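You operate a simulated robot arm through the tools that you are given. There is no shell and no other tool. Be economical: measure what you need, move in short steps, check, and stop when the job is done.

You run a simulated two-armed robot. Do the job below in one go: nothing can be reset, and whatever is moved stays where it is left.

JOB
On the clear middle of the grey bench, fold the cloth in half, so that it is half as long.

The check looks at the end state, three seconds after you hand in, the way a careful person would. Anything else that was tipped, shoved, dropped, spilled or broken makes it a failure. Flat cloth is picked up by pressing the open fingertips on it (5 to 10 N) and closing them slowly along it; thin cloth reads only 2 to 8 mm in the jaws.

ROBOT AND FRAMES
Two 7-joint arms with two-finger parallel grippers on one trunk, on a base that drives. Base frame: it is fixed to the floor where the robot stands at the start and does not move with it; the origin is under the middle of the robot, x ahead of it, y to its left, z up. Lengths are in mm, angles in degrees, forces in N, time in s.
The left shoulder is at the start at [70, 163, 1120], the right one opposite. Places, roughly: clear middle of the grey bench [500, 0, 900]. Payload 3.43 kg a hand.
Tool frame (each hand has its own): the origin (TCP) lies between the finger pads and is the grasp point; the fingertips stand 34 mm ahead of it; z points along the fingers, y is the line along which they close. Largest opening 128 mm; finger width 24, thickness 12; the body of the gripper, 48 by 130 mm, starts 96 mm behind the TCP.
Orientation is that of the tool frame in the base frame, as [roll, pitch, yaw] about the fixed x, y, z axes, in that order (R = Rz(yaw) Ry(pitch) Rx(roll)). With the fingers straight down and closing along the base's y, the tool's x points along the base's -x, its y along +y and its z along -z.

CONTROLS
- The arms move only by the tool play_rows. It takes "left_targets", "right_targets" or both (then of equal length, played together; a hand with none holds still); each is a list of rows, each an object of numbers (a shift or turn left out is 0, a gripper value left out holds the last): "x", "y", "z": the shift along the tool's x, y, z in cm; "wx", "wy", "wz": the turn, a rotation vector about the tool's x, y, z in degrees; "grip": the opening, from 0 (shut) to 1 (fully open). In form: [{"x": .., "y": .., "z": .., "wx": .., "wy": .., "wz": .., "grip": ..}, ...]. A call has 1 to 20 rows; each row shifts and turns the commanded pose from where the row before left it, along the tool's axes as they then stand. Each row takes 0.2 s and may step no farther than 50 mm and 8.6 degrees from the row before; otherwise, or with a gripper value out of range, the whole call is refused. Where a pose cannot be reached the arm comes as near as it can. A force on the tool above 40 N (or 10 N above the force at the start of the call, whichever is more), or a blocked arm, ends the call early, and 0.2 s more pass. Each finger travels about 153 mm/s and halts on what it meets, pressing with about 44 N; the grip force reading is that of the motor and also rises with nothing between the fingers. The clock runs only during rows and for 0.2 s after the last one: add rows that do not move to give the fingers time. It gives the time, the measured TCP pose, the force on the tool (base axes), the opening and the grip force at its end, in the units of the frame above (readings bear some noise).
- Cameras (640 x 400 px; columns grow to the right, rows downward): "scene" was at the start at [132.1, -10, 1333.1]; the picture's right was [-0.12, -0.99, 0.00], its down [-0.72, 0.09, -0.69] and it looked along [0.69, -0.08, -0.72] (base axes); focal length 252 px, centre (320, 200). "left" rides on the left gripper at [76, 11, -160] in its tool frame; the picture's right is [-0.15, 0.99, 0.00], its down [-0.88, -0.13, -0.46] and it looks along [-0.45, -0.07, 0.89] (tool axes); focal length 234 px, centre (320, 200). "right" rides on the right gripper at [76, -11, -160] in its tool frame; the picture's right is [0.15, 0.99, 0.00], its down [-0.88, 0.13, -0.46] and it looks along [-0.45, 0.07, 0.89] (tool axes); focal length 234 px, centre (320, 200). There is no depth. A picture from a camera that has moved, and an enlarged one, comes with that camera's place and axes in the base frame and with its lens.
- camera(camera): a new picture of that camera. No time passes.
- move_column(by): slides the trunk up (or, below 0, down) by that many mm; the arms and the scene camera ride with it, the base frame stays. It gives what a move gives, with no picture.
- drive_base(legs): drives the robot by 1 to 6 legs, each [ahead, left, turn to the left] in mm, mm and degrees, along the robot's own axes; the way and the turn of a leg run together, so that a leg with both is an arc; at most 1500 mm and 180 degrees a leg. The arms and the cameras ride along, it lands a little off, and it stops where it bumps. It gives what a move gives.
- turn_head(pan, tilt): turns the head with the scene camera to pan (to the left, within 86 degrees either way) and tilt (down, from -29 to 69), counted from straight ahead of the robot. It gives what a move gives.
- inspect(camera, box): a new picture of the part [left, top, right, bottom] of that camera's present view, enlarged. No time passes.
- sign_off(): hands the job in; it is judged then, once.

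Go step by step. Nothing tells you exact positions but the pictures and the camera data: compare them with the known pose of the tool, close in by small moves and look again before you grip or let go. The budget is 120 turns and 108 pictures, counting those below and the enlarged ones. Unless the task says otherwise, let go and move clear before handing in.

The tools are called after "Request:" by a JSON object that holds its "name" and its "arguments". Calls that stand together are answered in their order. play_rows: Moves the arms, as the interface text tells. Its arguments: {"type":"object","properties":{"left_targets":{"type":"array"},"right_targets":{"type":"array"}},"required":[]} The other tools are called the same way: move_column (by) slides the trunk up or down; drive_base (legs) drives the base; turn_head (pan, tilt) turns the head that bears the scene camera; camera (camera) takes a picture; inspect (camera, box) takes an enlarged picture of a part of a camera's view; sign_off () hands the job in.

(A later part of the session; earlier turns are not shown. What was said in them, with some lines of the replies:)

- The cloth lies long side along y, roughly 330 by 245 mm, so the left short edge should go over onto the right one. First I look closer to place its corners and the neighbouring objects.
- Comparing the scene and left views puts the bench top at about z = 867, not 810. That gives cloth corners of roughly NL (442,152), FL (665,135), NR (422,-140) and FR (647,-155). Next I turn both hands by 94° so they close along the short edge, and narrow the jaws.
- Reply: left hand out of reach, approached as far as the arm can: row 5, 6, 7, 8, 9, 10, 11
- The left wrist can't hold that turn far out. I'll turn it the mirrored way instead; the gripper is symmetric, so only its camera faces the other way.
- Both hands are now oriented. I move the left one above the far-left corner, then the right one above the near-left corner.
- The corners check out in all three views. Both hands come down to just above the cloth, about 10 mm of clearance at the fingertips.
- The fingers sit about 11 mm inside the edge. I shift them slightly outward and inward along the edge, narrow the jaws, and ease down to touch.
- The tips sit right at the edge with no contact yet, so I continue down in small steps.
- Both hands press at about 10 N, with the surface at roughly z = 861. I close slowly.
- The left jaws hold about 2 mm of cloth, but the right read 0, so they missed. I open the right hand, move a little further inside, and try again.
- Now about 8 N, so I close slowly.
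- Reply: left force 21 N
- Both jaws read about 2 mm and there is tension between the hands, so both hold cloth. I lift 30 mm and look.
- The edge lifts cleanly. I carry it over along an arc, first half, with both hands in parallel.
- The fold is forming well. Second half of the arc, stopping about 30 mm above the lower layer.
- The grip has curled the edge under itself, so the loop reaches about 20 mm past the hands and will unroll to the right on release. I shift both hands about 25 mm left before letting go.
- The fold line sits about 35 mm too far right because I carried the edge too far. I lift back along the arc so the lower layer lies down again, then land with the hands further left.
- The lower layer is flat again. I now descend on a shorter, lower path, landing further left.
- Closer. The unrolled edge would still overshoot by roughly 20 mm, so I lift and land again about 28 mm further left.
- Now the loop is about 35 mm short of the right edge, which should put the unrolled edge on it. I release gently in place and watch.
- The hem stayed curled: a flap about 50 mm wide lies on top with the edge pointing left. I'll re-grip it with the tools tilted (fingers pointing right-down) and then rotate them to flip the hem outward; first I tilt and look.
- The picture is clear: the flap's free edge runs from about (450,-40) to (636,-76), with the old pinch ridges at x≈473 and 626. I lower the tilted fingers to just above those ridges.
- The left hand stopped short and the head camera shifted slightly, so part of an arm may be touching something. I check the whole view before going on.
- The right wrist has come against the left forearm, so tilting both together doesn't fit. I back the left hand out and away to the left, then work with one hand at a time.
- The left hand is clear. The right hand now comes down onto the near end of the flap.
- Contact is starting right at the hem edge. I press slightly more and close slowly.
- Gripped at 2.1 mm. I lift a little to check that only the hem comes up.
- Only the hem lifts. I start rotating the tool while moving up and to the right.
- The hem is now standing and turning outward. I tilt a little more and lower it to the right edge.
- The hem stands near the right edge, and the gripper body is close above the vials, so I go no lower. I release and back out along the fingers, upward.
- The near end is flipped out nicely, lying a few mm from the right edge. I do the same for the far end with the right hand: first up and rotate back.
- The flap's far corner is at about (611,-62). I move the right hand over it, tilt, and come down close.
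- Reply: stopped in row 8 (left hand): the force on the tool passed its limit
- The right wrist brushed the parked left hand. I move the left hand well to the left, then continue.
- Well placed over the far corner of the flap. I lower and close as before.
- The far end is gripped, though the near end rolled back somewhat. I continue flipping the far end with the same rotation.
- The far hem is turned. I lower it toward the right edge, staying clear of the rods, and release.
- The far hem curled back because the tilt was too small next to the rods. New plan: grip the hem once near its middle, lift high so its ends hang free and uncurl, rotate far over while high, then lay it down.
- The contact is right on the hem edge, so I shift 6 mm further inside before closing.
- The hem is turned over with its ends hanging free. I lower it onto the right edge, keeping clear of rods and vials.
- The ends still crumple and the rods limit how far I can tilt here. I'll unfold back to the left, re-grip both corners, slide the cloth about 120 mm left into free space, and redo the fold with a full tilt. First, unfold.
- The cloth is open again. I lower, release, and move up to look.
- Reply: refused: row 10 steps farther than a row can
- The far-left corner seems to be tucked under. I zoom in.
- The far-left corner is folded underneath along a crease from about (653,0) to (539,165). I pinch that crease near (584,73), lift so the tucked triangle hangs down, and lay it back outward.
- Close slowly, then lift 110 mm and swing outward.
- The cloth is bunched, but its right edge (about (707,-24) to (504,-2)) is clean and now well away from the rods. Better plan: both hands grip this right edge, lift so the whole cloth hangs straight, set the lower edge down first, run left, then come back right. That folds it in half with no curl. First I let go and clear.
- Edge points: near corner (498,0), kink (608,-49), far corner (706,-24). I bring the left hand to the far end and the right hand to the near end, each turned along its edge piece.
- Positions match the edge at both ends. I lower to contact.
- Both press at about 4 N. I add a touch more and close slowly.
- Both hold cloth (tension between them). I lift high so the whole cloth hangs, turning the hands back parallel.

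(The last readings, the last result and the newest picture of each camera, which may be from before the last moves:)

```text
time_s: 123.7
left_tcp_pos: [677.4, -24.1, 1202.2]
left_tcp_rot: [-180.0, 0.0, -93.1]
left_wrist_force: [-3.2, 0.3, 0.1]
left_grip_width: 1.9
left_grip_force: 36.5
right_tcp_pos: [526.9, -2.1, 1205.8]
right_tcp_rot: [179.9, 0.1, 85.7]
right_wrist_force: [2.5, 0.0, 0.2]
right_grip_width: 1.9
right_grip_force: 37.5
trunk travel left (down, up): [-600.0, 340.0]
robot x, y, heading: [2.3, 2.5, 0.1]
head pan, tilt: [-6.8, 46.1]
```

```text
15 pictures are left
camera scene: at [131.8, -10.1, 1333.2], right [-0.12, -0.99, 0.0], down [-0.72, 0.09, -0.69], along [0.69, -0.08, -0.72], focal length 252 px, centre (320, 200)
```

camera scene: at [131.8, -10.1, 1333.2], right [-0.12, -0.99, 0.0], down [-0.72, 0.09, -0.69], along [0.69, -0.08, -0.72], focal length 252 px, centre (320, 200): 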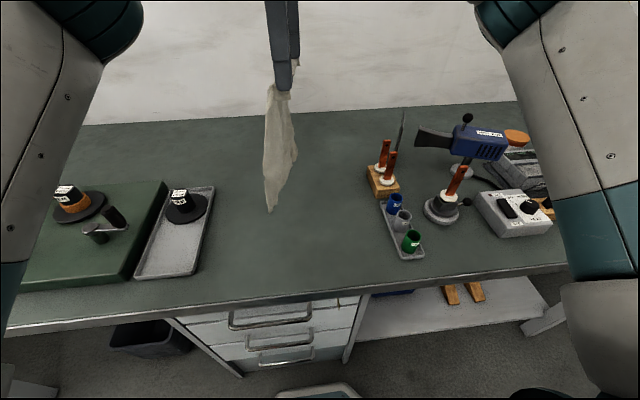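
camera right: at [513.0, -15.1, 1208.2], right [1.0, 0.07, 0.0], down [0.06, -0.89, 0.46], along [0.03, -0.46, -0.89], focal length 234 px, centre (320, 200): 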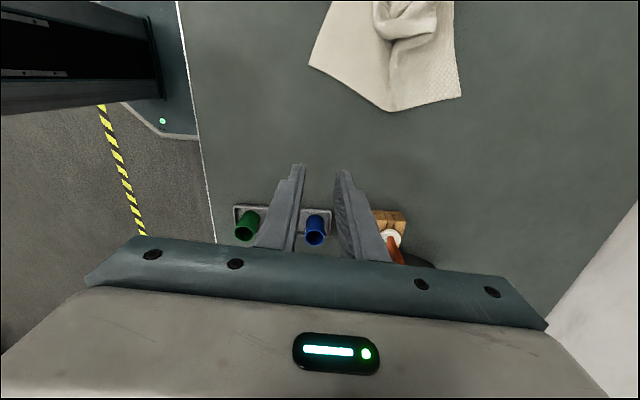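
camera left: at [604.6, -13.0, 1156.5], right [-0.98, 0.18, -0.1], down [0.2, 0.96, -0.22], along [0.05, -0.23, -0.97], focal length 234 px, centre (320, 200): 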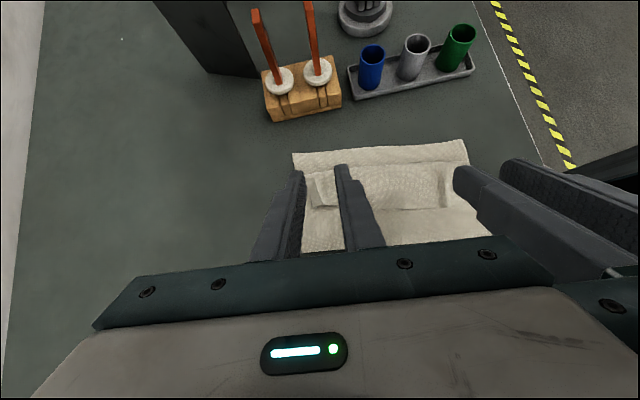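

Request:
{"name": "inspect", "arguments": {"camera": "scene", "box": [216, 60, 344, 240]}}

```text
2.22 times, centred on (280, 150) of scene
camera zoom: at [131.8, -10.1, 1333.2], right [-0.12, -0.99, 0.0], down [-0.72, 0.09, -0.69], along [0.69, -0.08, -0.72], focal length 560 px, centre (409, 311)
```

zoom: 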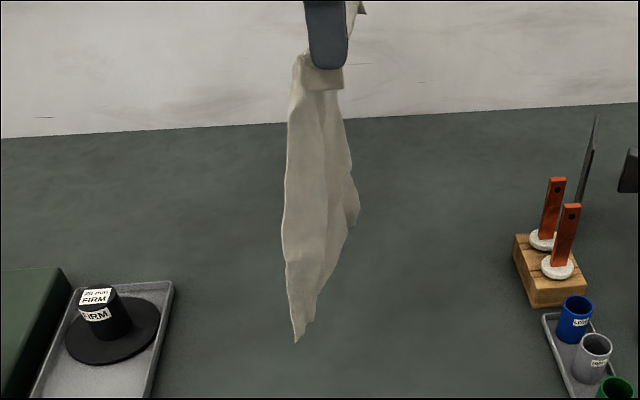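

It hangs straight. I move both hands gently back and to the right, so the lower edge will land around y ≈ -40, and let it settle.

Request:
{"name": "play_rows", "arguments": {"left_targets": [{"x": 0.7, "y": 0.6}, {"x": 1.2, "y": 0.8}, {"x": 1.5, "y": 0.9}, {"x": 1.5, "y": 0.9}, {"x": 1.5, "y": 0.9}, {"x": 1.2, "y": 0.8}, {"x": 0.8, "y": 0.4}, {"x": 0.4, "y": 0.2}, {}, {}, {}, {}, {}, {}, {}, {}], "right_targets": [{"x": -0.8, "y": -0.6}, {"x": -1.4, "y": -0.8}, {"x": -1.7, "y": -0.9}, {"x": -1.7, "y": -0.9}, {"x": -1.7, "y": -0.8}, {"x": -1.4, "y": -0.7}, {"x": -0.9, "y": -0.4}, {"x": -0.4, "y": -0.2}, {}, {}, {}, {}, {}, {}, {}, {}]}}

Request:
{"name": "inspect", "arguments": {"camera": "scene", "box": [216, 40, 376, 240]}}

Request:
{"name": "camera", "arguments": {"camera": "left"}}

```text
time_s: 127.1
left_tcp_pos: [617.4, -108.1, 1204.0]
left_tcp_rot: [-179.9, 0.1, -93.1]
left_wrist_force: [-3.6, 0.2, -0.6]
left_grip_width: 2.1
left_grip_force: 36.3
right_tcp_pos: [464.8, -97.3, 1204.3]
right_tcp_rot: [179.9, 0.1, 85.6]
right_wrist_force: [4.2, -0.7, -0.8]
right_grip_width: 2.0
right_grip_force: 37.1
trunk travel left (down, up): [-600.0, 340.0]
robot x, y, heading: [-4.0, 0.5, 0.1]
head pan, tilt: [-6.8, 46.1]
```

```text
2.00 times, centred on (296, 140) of scene
camera zoom: at [132.1, -10.1, 1333.1], right [-0.12, -0.99, 0.0], down [-0.72, 0.09, -0.69], along [0.69, -0.08, -0.72], focal length 504 px, centre (368, 320)
```

zoom: 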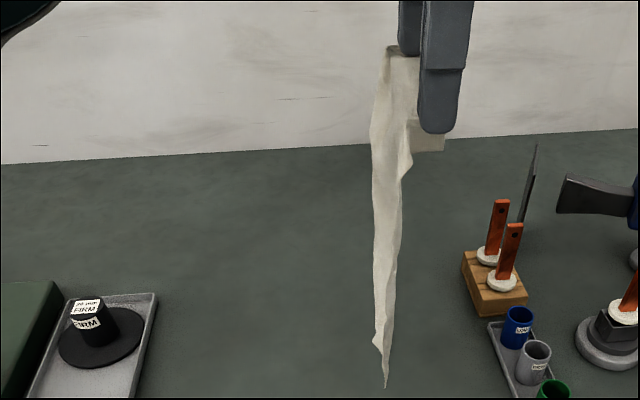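

```text
12 pictures are left
camera left: at [602.0, -184.2, 1362.9], right [-0.98, 0.2, 0.0], down [0.18, 0.87, 0.46], along [0.09, 0.45, -0.89], focal length 234 px, centre (320, 200)
```

left: 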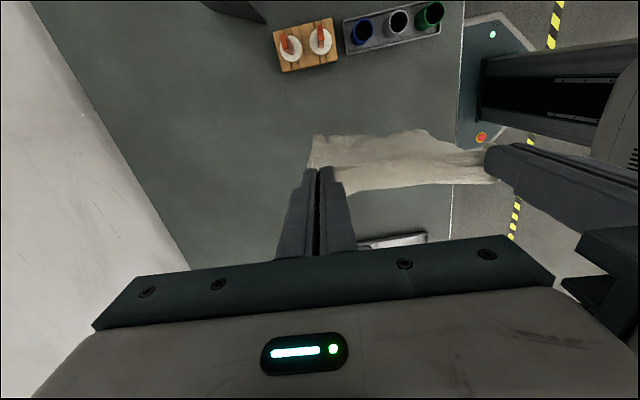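

It hangs edge-on and straight with the bottom edge near y ≈ -67, about 40 mm above the bench. I lower until it touches, then lay the lower half down while running left.

Request:
{"name": "play_rows", "arguments": {"left_targets": [{"x": -0.5, "z": 1.25}, {"x": -0.5, "z": 1.25}, {"x": -0.5, "z": 1.25}, {"x": -0.5, "z": 1.25}, {"x": -1.34, "z": 1.03}, {"x": -1.34, "z": 1.03}, {"x": -1.34, "z": 1.03}, {"x": -1.34, "z": 1.03}, {"x": -1.34, "z": 1.03}, {"x": -1.34, "z": 1.03}, {}], "right_targets": [{"x": 0.5, "z": 1.25}, {"x": 0.5, "z": 1.25}, {"x": 0.5, "z": 1.25}, {"x": 0.5, "z": 1.25}, {"x": 1.34, "z": 1.03}, {"x": 1.34, "z": 1.03}, {"x": 1.34, "z": 1.03}, {"x": 1.34, "z": 1.03}, {"x": 1.34, "z": 1.03}, {"x": 1.34, "z": 1.03}, {}]}}

Request:
{"name": "inspect", "arguments": {"camera": "scene", "box": [216, 80, 376, 260]}}

```text
time_s: 129.5
left_tcp_pos: [622.0, -8.2, 1091.5]
left_tcp_rot: [-180.0, 0.2, -93.1]
left_wrist_force: [-0.3, -0.7, -0.2]
left_grip_width: 2.1
left_grip_force: 36.7
right_tcp_pos: [472.8, 1.2, 1093.1]
right_tcp_rot: [179.8, 0.1, 85.5]
right_wrist_force: [0.3, 0.1, -0.3]
right_grip_width: 1.8
right_grip_force: 37.1
trunk travel left (down, up): [-600.0, 340.0]
robot x, y, heading: [-0.4, 3.0, 0.1]
head pan, tilt: [-6.8, 46.1]
```

```text
2.22 times, centred on (296, 170) of scene
camera zoom: at [131.8, -10.9, 1333.2], right [-0.12, -0.99, 0.0], down [-0.72, 0.09, -0.69], along [0.69, -0.08, -0.72], focal length 560 px, centre (373, 267)
```

zoom: 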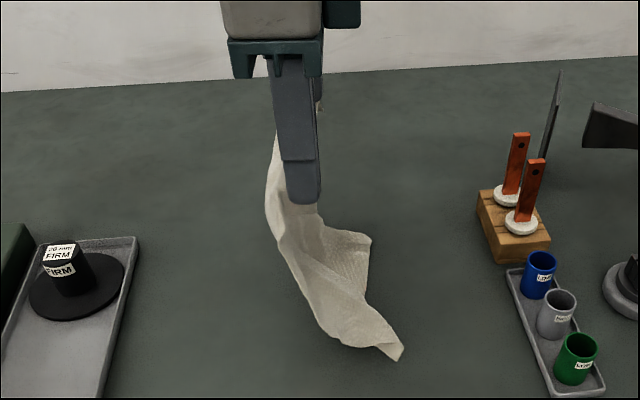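

The lower half is laying down well. I continue left to above the fold line.

Request:
{"name": "play_rows", "arguments": {"left_targets": [{"x": -1.34, "z": 1.03}, {"x": -1.34, "z": 1.03}, {"x": -1.34, "z": 1.03}, {"x": -1.34, "z": 1.03}, {"x": -1.34, "z": 1.03}, {"x": -1.34, "z": 1.03}, {"x": -0.8, "z": 0.6}, {}, {}], "right_targets": [{"x": 1.34, "z": 1.03}, {"x": 1.34, "z": 1.03}, {"x": 1.34, "z": 1.03}, {"x": 1.34, "z": 1.03}, {"x": 1.34, "z": 1.03}, {"x": 1.34, "z": 1.03}, {"x": 0.8, "z": 0.6}, {}, {}]}}

Request:
{"name": "inspect", "arguments": {"camera": "scene", "box": [216, 110, 376, 260]}}

```text
time_s: 131.5
left_tcp_pos: [627.6, 81.4, 1024.9]
left_tcp_rot: [-179.8, 0.1, -93.3]
left_wrist_force: [-0.9, -0.5, -0.6]
left_grip_width: 1.7
left_grip_force: 36.6
right_tcp_pos: [481.0, 91.2, 1025.6]
right_tcp_rot: [179.9, 0.1, 85.6]
right_wrist_force: [0.0, 0.0, -0.4]
right_grip_width: 2.1
right_grip_force: 36.5
trunk travel left (down, up): [-600.0, 340.0]
robot x, y, heading: [-0.6, -0.1, -0.1]
head pan, tilt: [-6.8, 46.1]
```

```text
2.67 times, centred on (296, 185) of scene
camera zoom: at [132.2, -9.7, 1333.1], right [-0.12, -0.99, 0.0], down [-0.72, 0.09, -0.69], along [0.69, -0.08, -0.72], focal length 671 px, centre (384, 240)
```

zoom: 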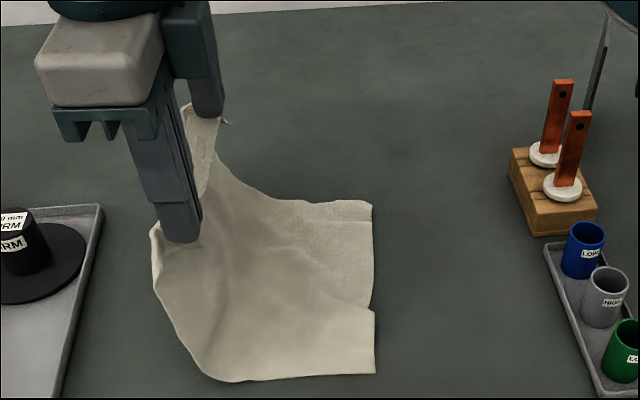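

The lower half lies flat, with its edge at about y = -58 (far) to -39 (near). Now I swing back to the right and down, laying the upper half over it.

Request:
{"name": "play_rows", "arguments": {"left_targets": [{"x": 1.5, "z": 0.3}, {"x": 1.5, "z": 0.6}, {"x": 1.5, "z": 0.8}, {"x": 1.4, "z": 1.0}, {"x": 1.3, "z": 1.2}, {"x": 1.3, "z": 1.3}, {"x": 1.2, "z": 1.5}, {"x": 1.1, "z": 1.6}, {"x": 1.0, "z": 1.6}, {"x": 0.9, "z": 1.6}, {}], "right_targets": [{"x": -1.4, "z": 0.3}, {"x": -1.4, "z": 0.6}, {"x": -1.4, "z": 0.8}, {"x": -1.4, "z": 1.0}, {"x": -1.3, "z": 1.2}, {"x": -1.3, "z": 1.3}, {"x": -1.2, "z": 1.5}, {"x": -1.1, "z": 1.6}, {"x": -0.9, "z": 1.6}, {"x": -0.9, "z": 1.6}, {}]}}

Request:
{"name": "inspect", "arguments": {"camera": "scene", "box": [216, 130, 376, 260]}}

Request:
{"name": "camera", "arguments": {"camera": "left"}}

```text
time_s: 133.9
left_tcp_pos: [620.8, -46.7, 909.7]
left_tcp_rot: [-179.9, 0.1, -93.2]
left_wrist_force: [-1.5, 0.0, 0.3]
left_grip_width: 1.9
left_grip_force: 35.8
right_tcp_pos: [471.3, -31.2, 909.8]
right_tcp_rot: [179.9, 0.1, 85.5]
right_wrist_force: [0.4, -0.5, 0.4]
right_grip_width: 2.0
right_grip_force: 37.0
trunk travel left (down, up): [-600.0, 340.0]
robot x, y, heading: [0.5, -0.0, -0.6]
head pan, tilt: [-6.8, 46.1]
```

```text
3.08 times, centred on (296, 195) of scene
camera zoom: at [131.9, -9.5, 1333.2], right [-0.12, -0.99, 0.0], down [-0.72, 0.09, -0.69], along [0.69, -0.08, -0.72], focal length 775 px, centre (394, 215)
```

zoom: 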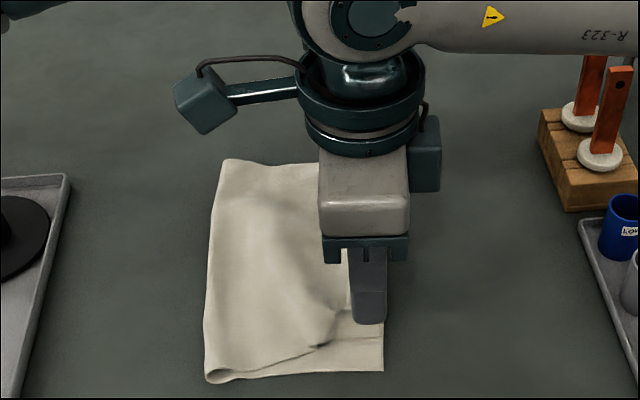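

```text
8 pictures are left
camera left: at [605.4, -121.7, 1069.0], right [-0.98, 0.2, 0.0], down [0.18, 0.87, 0.46], along [0.09, 0.45, -0.89], focal length 234 px, centre (320, 200)
```

left: 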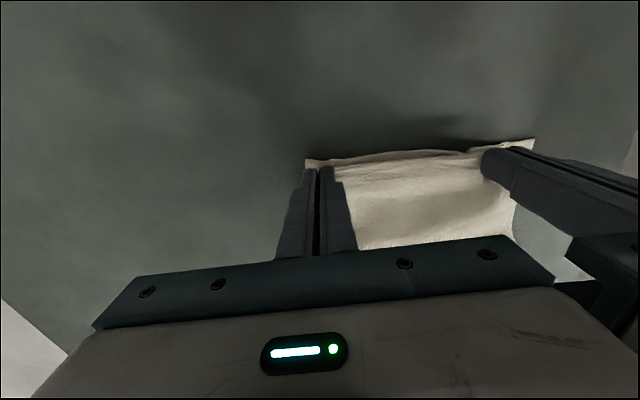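

The top edge lies right over the lower edge. I lower the last bit, release slowly, and lift straight up.

Request:
{"name": "play_rows", "arguments": {"left_targets": [{"z": 0.5}, {"z": 0.4}, {}, {"grip": 0.03}, {"grip": 0.06}, {"grip": 0.1}, {"grip": 0.14}, {}, {"z": -1}, {"z": -2}, {"z": -4}, {"z": -4}, {"z": -4}, {}], "right_targets": [{"z": 0.5}, {"z": 0.4}, {}, {"grip": 0.03}, {"grip": 0.06}, {"grip": 0.1}, {"grip": 0.14}, {}, {"z": -1}, {"z": -2}, {"z": -4}, {"z": -4}, {"z": -4}, {}]}}

Request:
{"name": "play_rows", "arguments": {"left_targets": [{}, {}, {}, {}, {}, {}], "right_targets": [{"x": -4}, {"x": -4}, {"x": -4}, {"x": -4}, {"x": -2}, {}]}}

Request:
{"name": "inspect", "arguments": {"camera": "scene", "box": [216, 140, 376, 260]}}

```text
time_s: 136.9
left_tcp_pos: [620.9, -46.6, 1049.1]
left_tcp_rot: [180.0, 0.2, -93.0]
left_wrist_force: [-0.3, 0.4, 0.0]
left_grip_width: 17.7
left_grip_force: 0.0
right_tcp_pos: [473.0, -33.0, 1051.6]
right_tcp_rot: [-180.0, 0.1, 85.6]
right_wrist_force: [0.6, 0.5, -0.6]
right_grip_width: 17.8
right_grip_force: 0.0
trunk travel left (down, up): [-600.0, 340.0]
robot x, y, heading: [1.4, -0.5, 0.0]
head pan, tilt: [-6.8, 46.1]
```

```text
time_s: 138.3
left_tcp_pos: [619.5, -46.6, 1049.7]
left_tcp_rot: [-179.8, 0.1, -93.1]
left_wrist_force: [-0.3, -0.6, -0.4]
left_grip_width: 18.2
left_grip_force: 0.0
right_tcp_pos: [455.7, -211.3, 1052.1]
right_tcp_rot: [179.9, 0.3, 85.7]
right_wrist_force: [-1.0, -0.4, 1.1]
right_grip_width: 18.1
right_grip_force: 0.1
trunk travel left (down, up): [-600.0, 340.0]
robot x, y, heading: [2.9, 2.1, -0.1]
head pan, tilt: [-6.8, 46.1]
```

```text
3.33 times, centred on (296, 200) of scene
camera zoom: at [132.3, -9.9, 1333.1], right [-0.12, -0.99, 0.0], down [-0.72, 0.09, -0.69], along [0.69, -0.08, -0.72], focal length 839 px, centre (400, 200)
```

zoom: 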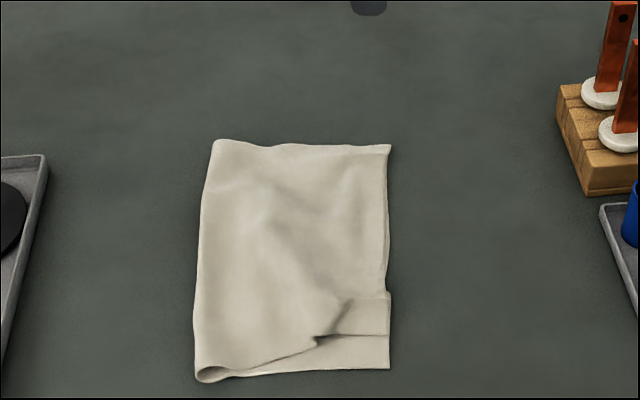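

The fold is good: the edges and far corners match. Only the near corner of the top layer is about 25 mm short along x because of a pleat left by the pinch. I'll pick up just that top corner and pull it toward the robot.

Request:
{"name": "play_rows", "arguments": {"right_targets": [{"x": 4.45, "grip": 0.18}, {"x": 4.45}, {"x": 4.4}, {"x": 4.4}, {"z": 4}, {"z": 4}, {"z": 4}, {"z": 2.7}, {}]}}

Request:
{"name": "inspect", "arguments": {"camera": "right", "box": [200, 100, 480, 280]}}

```text
time_s: 140.3
left_tcp_pos: [615.0, -43.3, 1054.9]
left_tcp_rot: [-179.6, -0.1, -93.1]
left_wrist_force: [0.8, 0.8, 0.4]
left_grip_width: 18.1
left_grip_force: 0.1
right_tcp_pos: [468.8, -31.2, 910.4]
right_tcp_rot: [179.0, 0.2, 85.6]
right_wrist_force: [0.3, -0.6, -0.5]
right_grip_width: 23.1
right_grip_force: 0.0
trunk travel left (down, up): [-600.0, 340.0]
robot x, y, heading: [0.4, -2.3, -0.0]
head pan, tilt: [-6.8, 46.1]
```

```text
2.22 times, centred on (340, 190) of right
camera zoom: at [459.2, 45.6, 1069.1], right [1.0, 0.07, 0.02], down [0.05, -0.89, 0.46], along [0.05, -0.46, -0.89], focal length 520 px, centre (276, 222)
```

zoom: 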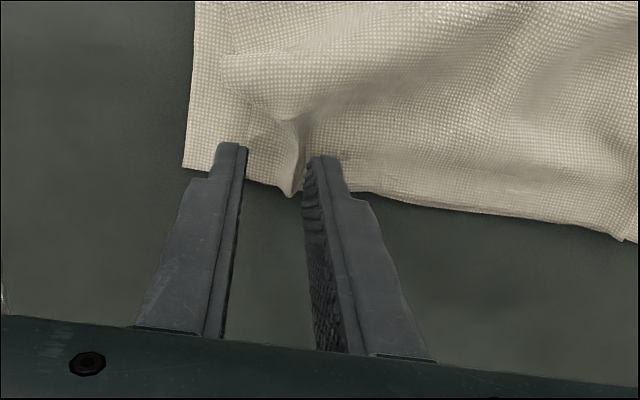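

The pleat ridge stands at x ≈ 477. I first move the left hand clear (it was brushing the right arm), then straddle the ridge with narrow jaws, press lightly, and spread it out.

Request:
{"name": "play_rows", "arguments": {"left_targets": [{"z": -2, "x": -3}, {"z": -2, "x": -4}, {"z": -2, "x": -4}, {"x": -4.5}, {"x": -4.5}, {"x": -4.5}, {"x": -4.5}, {}], "right_targets": [{"z": -0.5, "grip": 0.09}, {}, {}, {}, {}, {}, {}, {}]}}

Request:
{"name": "play_rows", "arguments": {"right_targets": [{"y": 0.8}, {"z": 0.7}, {"z": 0.6}, {"z": 0.3}, {}]}}

```text
time_s: 142.1
left_tcp_pos: [631.5, 245.4, 1113.6]
left_tcp_rot: [-179.6, 0.1, -93.0]
left_wrist_force: [0.2, -0.2, -0.3]
left_grip_width: 17.7
left_grip_force: 0.0
right_tcp_pos: [467.4, -34.7, 913.4]
right_tcp_rot: [179.4, 0.1, 85.5]
right_wrist_force: [-0.8, 0.2, -0.1]
right_grip_width: 11.7
right_grip_force: 0.1
trunk travel left (down, up): [-600.0, 340.0]
robot x, y, heading: [-0.2, 2.9, 0.3]
head pan, tilt: [-6.8, 46.1]
```

```text
time_s: 143.3
left_tcp_pos: [628.3, 249.3, 1115.6]
left_tcp_rot: [-179.4, -0.1, -93.1]
left_wrist_force: [-0.7, -0.3, 0.3]
left_grip_width: 17.6
left_grip_force: 0.0
right_tcp_pos: [474.5, -31.7, 902.6]
right_tcp_rot: [178.8, 0.2, 85.4]
right_wrist_force: [-0.5, -0.4, 0.2]
right_grip_width: 11.6
right_grip_force: 0.1
trunk travel left (down, up): [-600.0, 340.0]
robot x, y, heading: [-0.4, -0.8, -0.3]
head pan, tilt: [-6.8, 46.1]
```

Still slight arm contact, so I move the left hand further up and out.

Request:
{"name": "play_rows", "arguments": {"left_targets": [{"z": -4, "x": -2}, {"z": -4, "x": -2}, {"z": -3, "x": -4}, {"x": -4.5}, {"x": -4.5}, {"x": -4.5}, {}]}}

Request:
{"name": "inspect", "arguments": {"camera": "right", "box": [200, 100, 480, 280]}}

```text
time_s: 144.9
left_tcp_pos: [638.8, 462.8, 1223.5]
left_tcp_rot: [-179.4, -0.1, -93.0]
left_wrist_force: [0.8, 0.1, -0.3]
left_grip_width: 17.9
left_grip_force: 0.0
right_tcp_pos: [475.8, -31.3, 902.3]
right_tcp_rot: [178.8, 0.2, 85.6]
right_wrist_force: [-0.8, 0.2, 0.1]
right_grip_width: 11.2
right_grip_force: 0.1
trunk travel left (down, up): [-600.0, 340.0]
robot x, y, heading: [-3.8, -2.3, -0.2]
head pan, tilt: [-6.8, 46.1]
```

```text
2.22 times, centred on (340, 190) of right
camera zoom: at [465.5, 45.7, 1060.7], right [1.0, 0.07, 0.02], down [0.05, -0.89, 0.46], along [0.05, -0.46, -0.89], focal length 520 px, centre (276, 222)
```

zoom: 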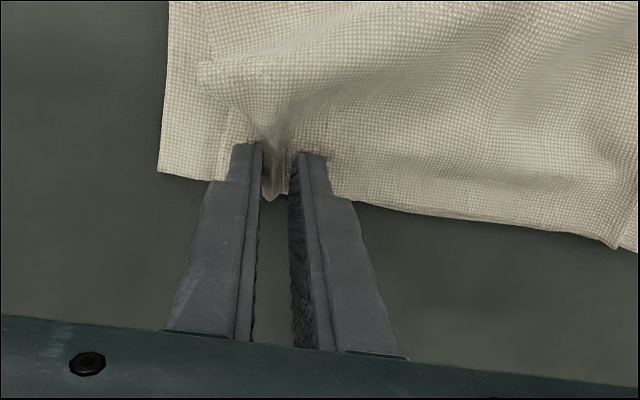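

The jaws straddle the ridge exactly. I lower to light contact.

Request:
{"name": "play_rows", "arguments": {"right_targets": [{"z": 0.4}, {"z": 0.15}, {}]}}

Request:
{"name": "play_rows", "arguments": {"right_targets": [{"z": 0.1}, {}]}}

```text
time_s: 145.7
left_tcp_pos: [638.1, 463.8, 1223.6]
left_tcp_rot: [-179.4, -0.2, -93.1]
left_wrist_force: [0.2, 0.4, 0.3]
left_grip_width: 17.9
left_grip_force: 0.1
right_tcp_pos: [475.9, -30.6, 899.0]
right_tcp_rot: [178.5, 0.4, 85.7]
right_wrist_force: [-0.3, -0.5, 0.2]
right_grip_width: 11.6
right_grip_force: 0.1
trunk travel left (down, up): [-600.0, 340.0]
robot x, y, heading: [1.6, -1.4, 0.1]
head pan, tilt: [-6.8, 46.1]
```

```text
time_s: 146.3
left_tcp_pos: [638.4, 465.1, 1223.1]
left_tcp_rot: [-179.4, -0.2, -93.1]
left_wrist_force: [-0.5, -0.3, 0.1]
left_grip_width: 18.1
left_grip_force: 0.0
right_tcp_pos: [477.3, -31.9, 897.8]
right_tcp_rot: [178.6, 0.2, 85.6]
right_wrist_force: [0.4, 0.2, 1.9]
right_grip_width: 11.6
right_grip_force: 0.0
trunk travel left (down, up): [-600.0, 340.0]
robot x, y, heading: [3.2, -0.5, 0.0]
head pan, tilt: [-6.8, 46.1]
```

Request:
{"name": "camera", "arguments": {"camera": "scene"}}

```text
4 pictures are left
camera scene: at [122.0, -2.6, 1334.5], right [-0.12, -0.99, 0.01], down [-0.71, 0.08, -0.7], along [0.69, -0.09, -0.71], focal length 252 px, centre (320, 200)
```

scene: 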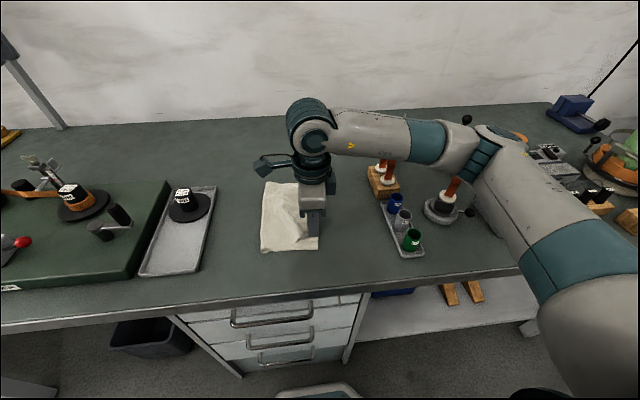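

The right elbow has dropped low over the tools on the right and is leaning on something. I lift the hand straight up right away and check nothing moved.

Request:
{"name": "play_rows", "arguments": {"right_targets": [{"z": -1}, {"z": -2}, {"z": -3}, {"z": -4}, {"z": -4}, {"z": -4}, {}]}}

Request:
{"name": "camera", "arguments": {"camera": "scene"}}

```text
time_s: 147.9
left_tcp_pos: [648.5, 457.2, 1220.2]
left_tcp_rot: [179.9, 0.0, -93.0]
left_wrist_force: [0.6, -0.7, -0.2]
left_grip_width: 17.9
left_grip_force: 0.0
right_tcp_pos: [479.3, -35.1, 1067.4]
right_tcp_rot: [180.0, 0.0, 85.6]
right_wrist_force: [0.3, -0.4, 0.0]
right_grip_width: 11.4
right_grip_force: 0.1
trunk travel left (down, up): [-600.0, 340.0]
robot x, y, heading: [-2.6, 2.9, -0.0]
head pan, tilt: [-6.8, 46.1]
```

```text
3 pictures are left
camera scene: at [132.9, -10.3, 1333.0], right [-0.12, -0.99, 0.0], down [-0.72, 0.09, -0.69], along [0.69, -0.08, -0.72], focal length 252 px, centre (320, 200)
```

scene: 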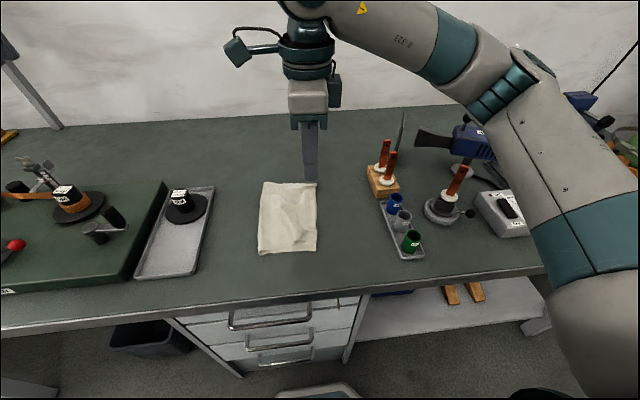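

Everything stands where it was. I retry from the left side, which has no tall objects: the right hand moves out and up, and the left hand comes over the pleat with narrow jaws.

Request:
{"name": "play_rows", "arguments": {"right_targets": [{"z": -4}, {"z": -4}, {"x": -4.5}, {"x": -4.5}, {"x": -4.5}, {"x": -4.5}, {"x": -4.5}, {"x": -4.5}, {}]}}

Request:
{"name": "play_rows", "arguments": {"left_targets": [{"x": 4.16, "y": 1.2, "grip": 0.09}, {"x": 4.16, "y": 1.2}, {"x": 4.16, "y": 1.2}, {"x": 4.16, "y": 1.2}, {"x": 4.16, "y": 1.2}, {"x": 4.16, "y": 1.2}, {"x": 4.16, "y": 1.2}, {"x": 4.16, "y": 1.2}, {"x": 4.16, "y": 1.2}, {"x": 4.16, "y": 1.2}, {"x": 4.16, "y": 1.2}, {"x": 4.16, "y": 1.2}, {"z": 4.5}, {"z": 4.5}, {"z": 4.5}, {"z": 4.5}, {"z": 4.5}, {"z": 4.5}, {"z": 3.3}, {}]}}

Request:
{"name": "camera", "arguments": {"camera": "left"}}

```text
time_s: 149.9
left_tcp_pos: [647.4, 458.3, 1220.2]
left_tcp_rot: [180.0, 0.2, -93.1]
left_wrist_force: [-0.2, 0.5, 0.3]
left_grip_width: 17.8
left_grip_force: 0.0
right_tcp_pos: [459.6, -304.2, 1148.1]
right_tcp_rot: [179.8, 0.1, 85.6]
right_wrist_force: [-0.8, 1.3, 0.5]
right_grip_width: 11.6
right_grip_force: 0.0
trunk travel left (down, up): [-600.0, 340.0]
robot x, y, heading: [-0.1, 1.1, 0.0]
head pan, tilt: [-6.8, 46.1]
```

```text
time_s: 154.1
left_tcp_pos: [477.0, -33.1, 917.7]
left_tcp_rot: [-179.9, 0.1, -93.1]
left_wrist_force: [-0.4, -0.6, -0.3]
left_grip_width: 11.4
left_grip_force: 0.0
right_tcp_pos: [456.9, -306.6, 1147.4]
right_tcp_rot: [179.9, 0.1, 85.6]
right_wrist_force: [-0.3, -0.7, -0.1]
right_grip_width: 11.7
right_grip_force: 0.0
trunk travel left (down, up): [-600.0, 340.0]
robot x, y, heading: [0.6, 1.7, 0.2]
head pan, tilt: [-6.8, 46.1]
```

```text
2 pictures are left
camera left: at [461.7, -109.3, 1076.6], right [-0.98, 0.2, 0.0], down [0.18, 0.87, 0.46], along [0.09, 0.45, -0.89], focal length 234 px, centre (320, 200)
```

left: 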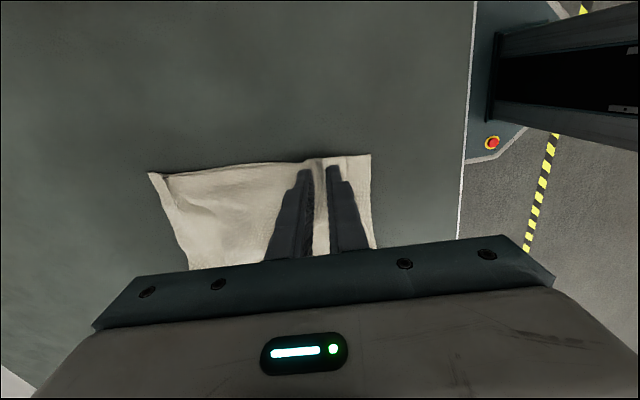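

The left hand is in place, with the pleat between the fingers. I lower to light contact.

Request:
{"name": "play_rows", "arguments": {"left_targets": [{"z": 1.2}, {"z": 0.7}, {"z": 0.15}, {}]}}

Request:
{"name": "play_rows", "arguments": {"left_targets": [{"z": 0.1}, {}]}}

```text
time_s: 155.1
left_tcp_pos: [477.0, -32.2, 896.6]
left_tcp_rot: [180.0, 0.1, -93.1]
left_wrist_force: [0.6, -1.2, 6.5]
left_grip_width: 12.2
left_grip_force: 1.2
right_tcp_pos: [457.9, -306.3, 1147.1]
right_tcp_rot: [180.0, 0.1, 85.6]
right_wrist_force: [0.0, -0.9, -0.1]
right_grip_width: 11.6
right_grip_force: 0.2
trunk travel left (down, up): [-600.0, 340.0]
robot x, y, heading: [2.6, 1.9, -0.0]
head pan, tilt: [-6.8, 46.1]
```

```text
time_s: 155.7
left_tcp_pos: [477.0, -31.7, 897.8]
left_tcp_rot: [-179.7, 0.0, -93.1]
left_wrist_force: [2.3, -1.1, 15.7]
left_grip_width: 12.5
left_grip_force: 0.7
right_tcp_pos: [457.5, -305.4, 1146.9]
right_tcp_rot: [180.0, 0.1, 85.6]
right_wrist_force: [0.9, 0.6, -0.2]
right_grip_width: 11.5
right_grip_force: 0.0
trunk travel left (down, up): [-600.0, 340.0]
robot x, y, heading: [-1.5, 1.1, 0.1]
head pan, tilt: [-6.8, 46.1]
```

Slightly too hard. I ease off and spread: the near finger slides the top corner toward the robot while the far finger stays put.

Request:
{"name": "play_rows", "arguments": {"left_targets": [{"z": -0.1}, {"y": 0.2, "grip": 0.125}, {"y": 0.2, "grip": 0.157}, {"y": 0.2, "grip": 0.188}, {"y": 0.2, "grip": 0.22}, {"y": 0.2, "grip": 0.25}, {"y": 0.2, "grip": 0.282}, {"y": 0.2, "grip": 0.313}, {}, {"z": -1}, {"z": -2}, {"z": -4}, {"z": -4}, {"z": -4}, {"x": -4}, {"x": -4}, {"x": -4}, {"x": -4}, {"x": -4}, {}]}}

Request:
{"name": "inspect", "arguments": {"camera": "scene", "box": [216, 150, 376, 270]}}

```text
time_s: 159.9
left_tcp_pos: [474.8, 166.9, 1046.7]
left_tcp_rot: [179.9, 0.3, -93.1]
left_wrist_force: [0.1, -0.8, 0.2]
left_grip_width: 40.0
left_grip_force: 0.0
right_tcp_pos: [457.5, -306.8, 1145.9]
right_tcp_rot: [179.9, -0.1, 85.6]
right_wrist_force: [-0.1, 1.0, 0.6]
right_grip_width: 11.6
right_grip_force: 0.0
trunk travel left (down, up): [-600.0, 340.0]
robot x, y, heading: [-0.8, -2.7, -0.1]
head pan, tilt: [-6.8, 46.1]
```

```text
3.33 times, centred on (296, 210) of scene
camera zoom: at [132.4, -11.2, 1333.1], right [-0.12, -0.99, 0.0], down [-0.72, 0.09, -0.69], along [0.69, -0.08, -0.72], focal length 839 px, centre (400, 167)
```

zoom: 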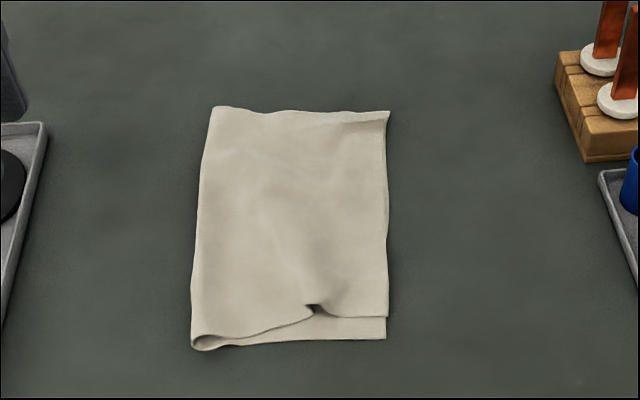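

The pleat is gone. The cloth lies folded in half with its short edges together, the near corner of the top layer about 15 mm short. Both hands are open and clear and everything else stands where it was, so I hand in.

Request:
{"name": "sign_off", "arguments": {}}

```text
The job is handed in.
```

The cloth is folded in half lengthwise in the clear middle of the bench, and I have handed the job in. The near corner of the top layer stops about 15 mm short of the one below.

While I was flattening a pleat, the right arm leaned on something among the tools on the right. A picture taken right after showed everything still in place.
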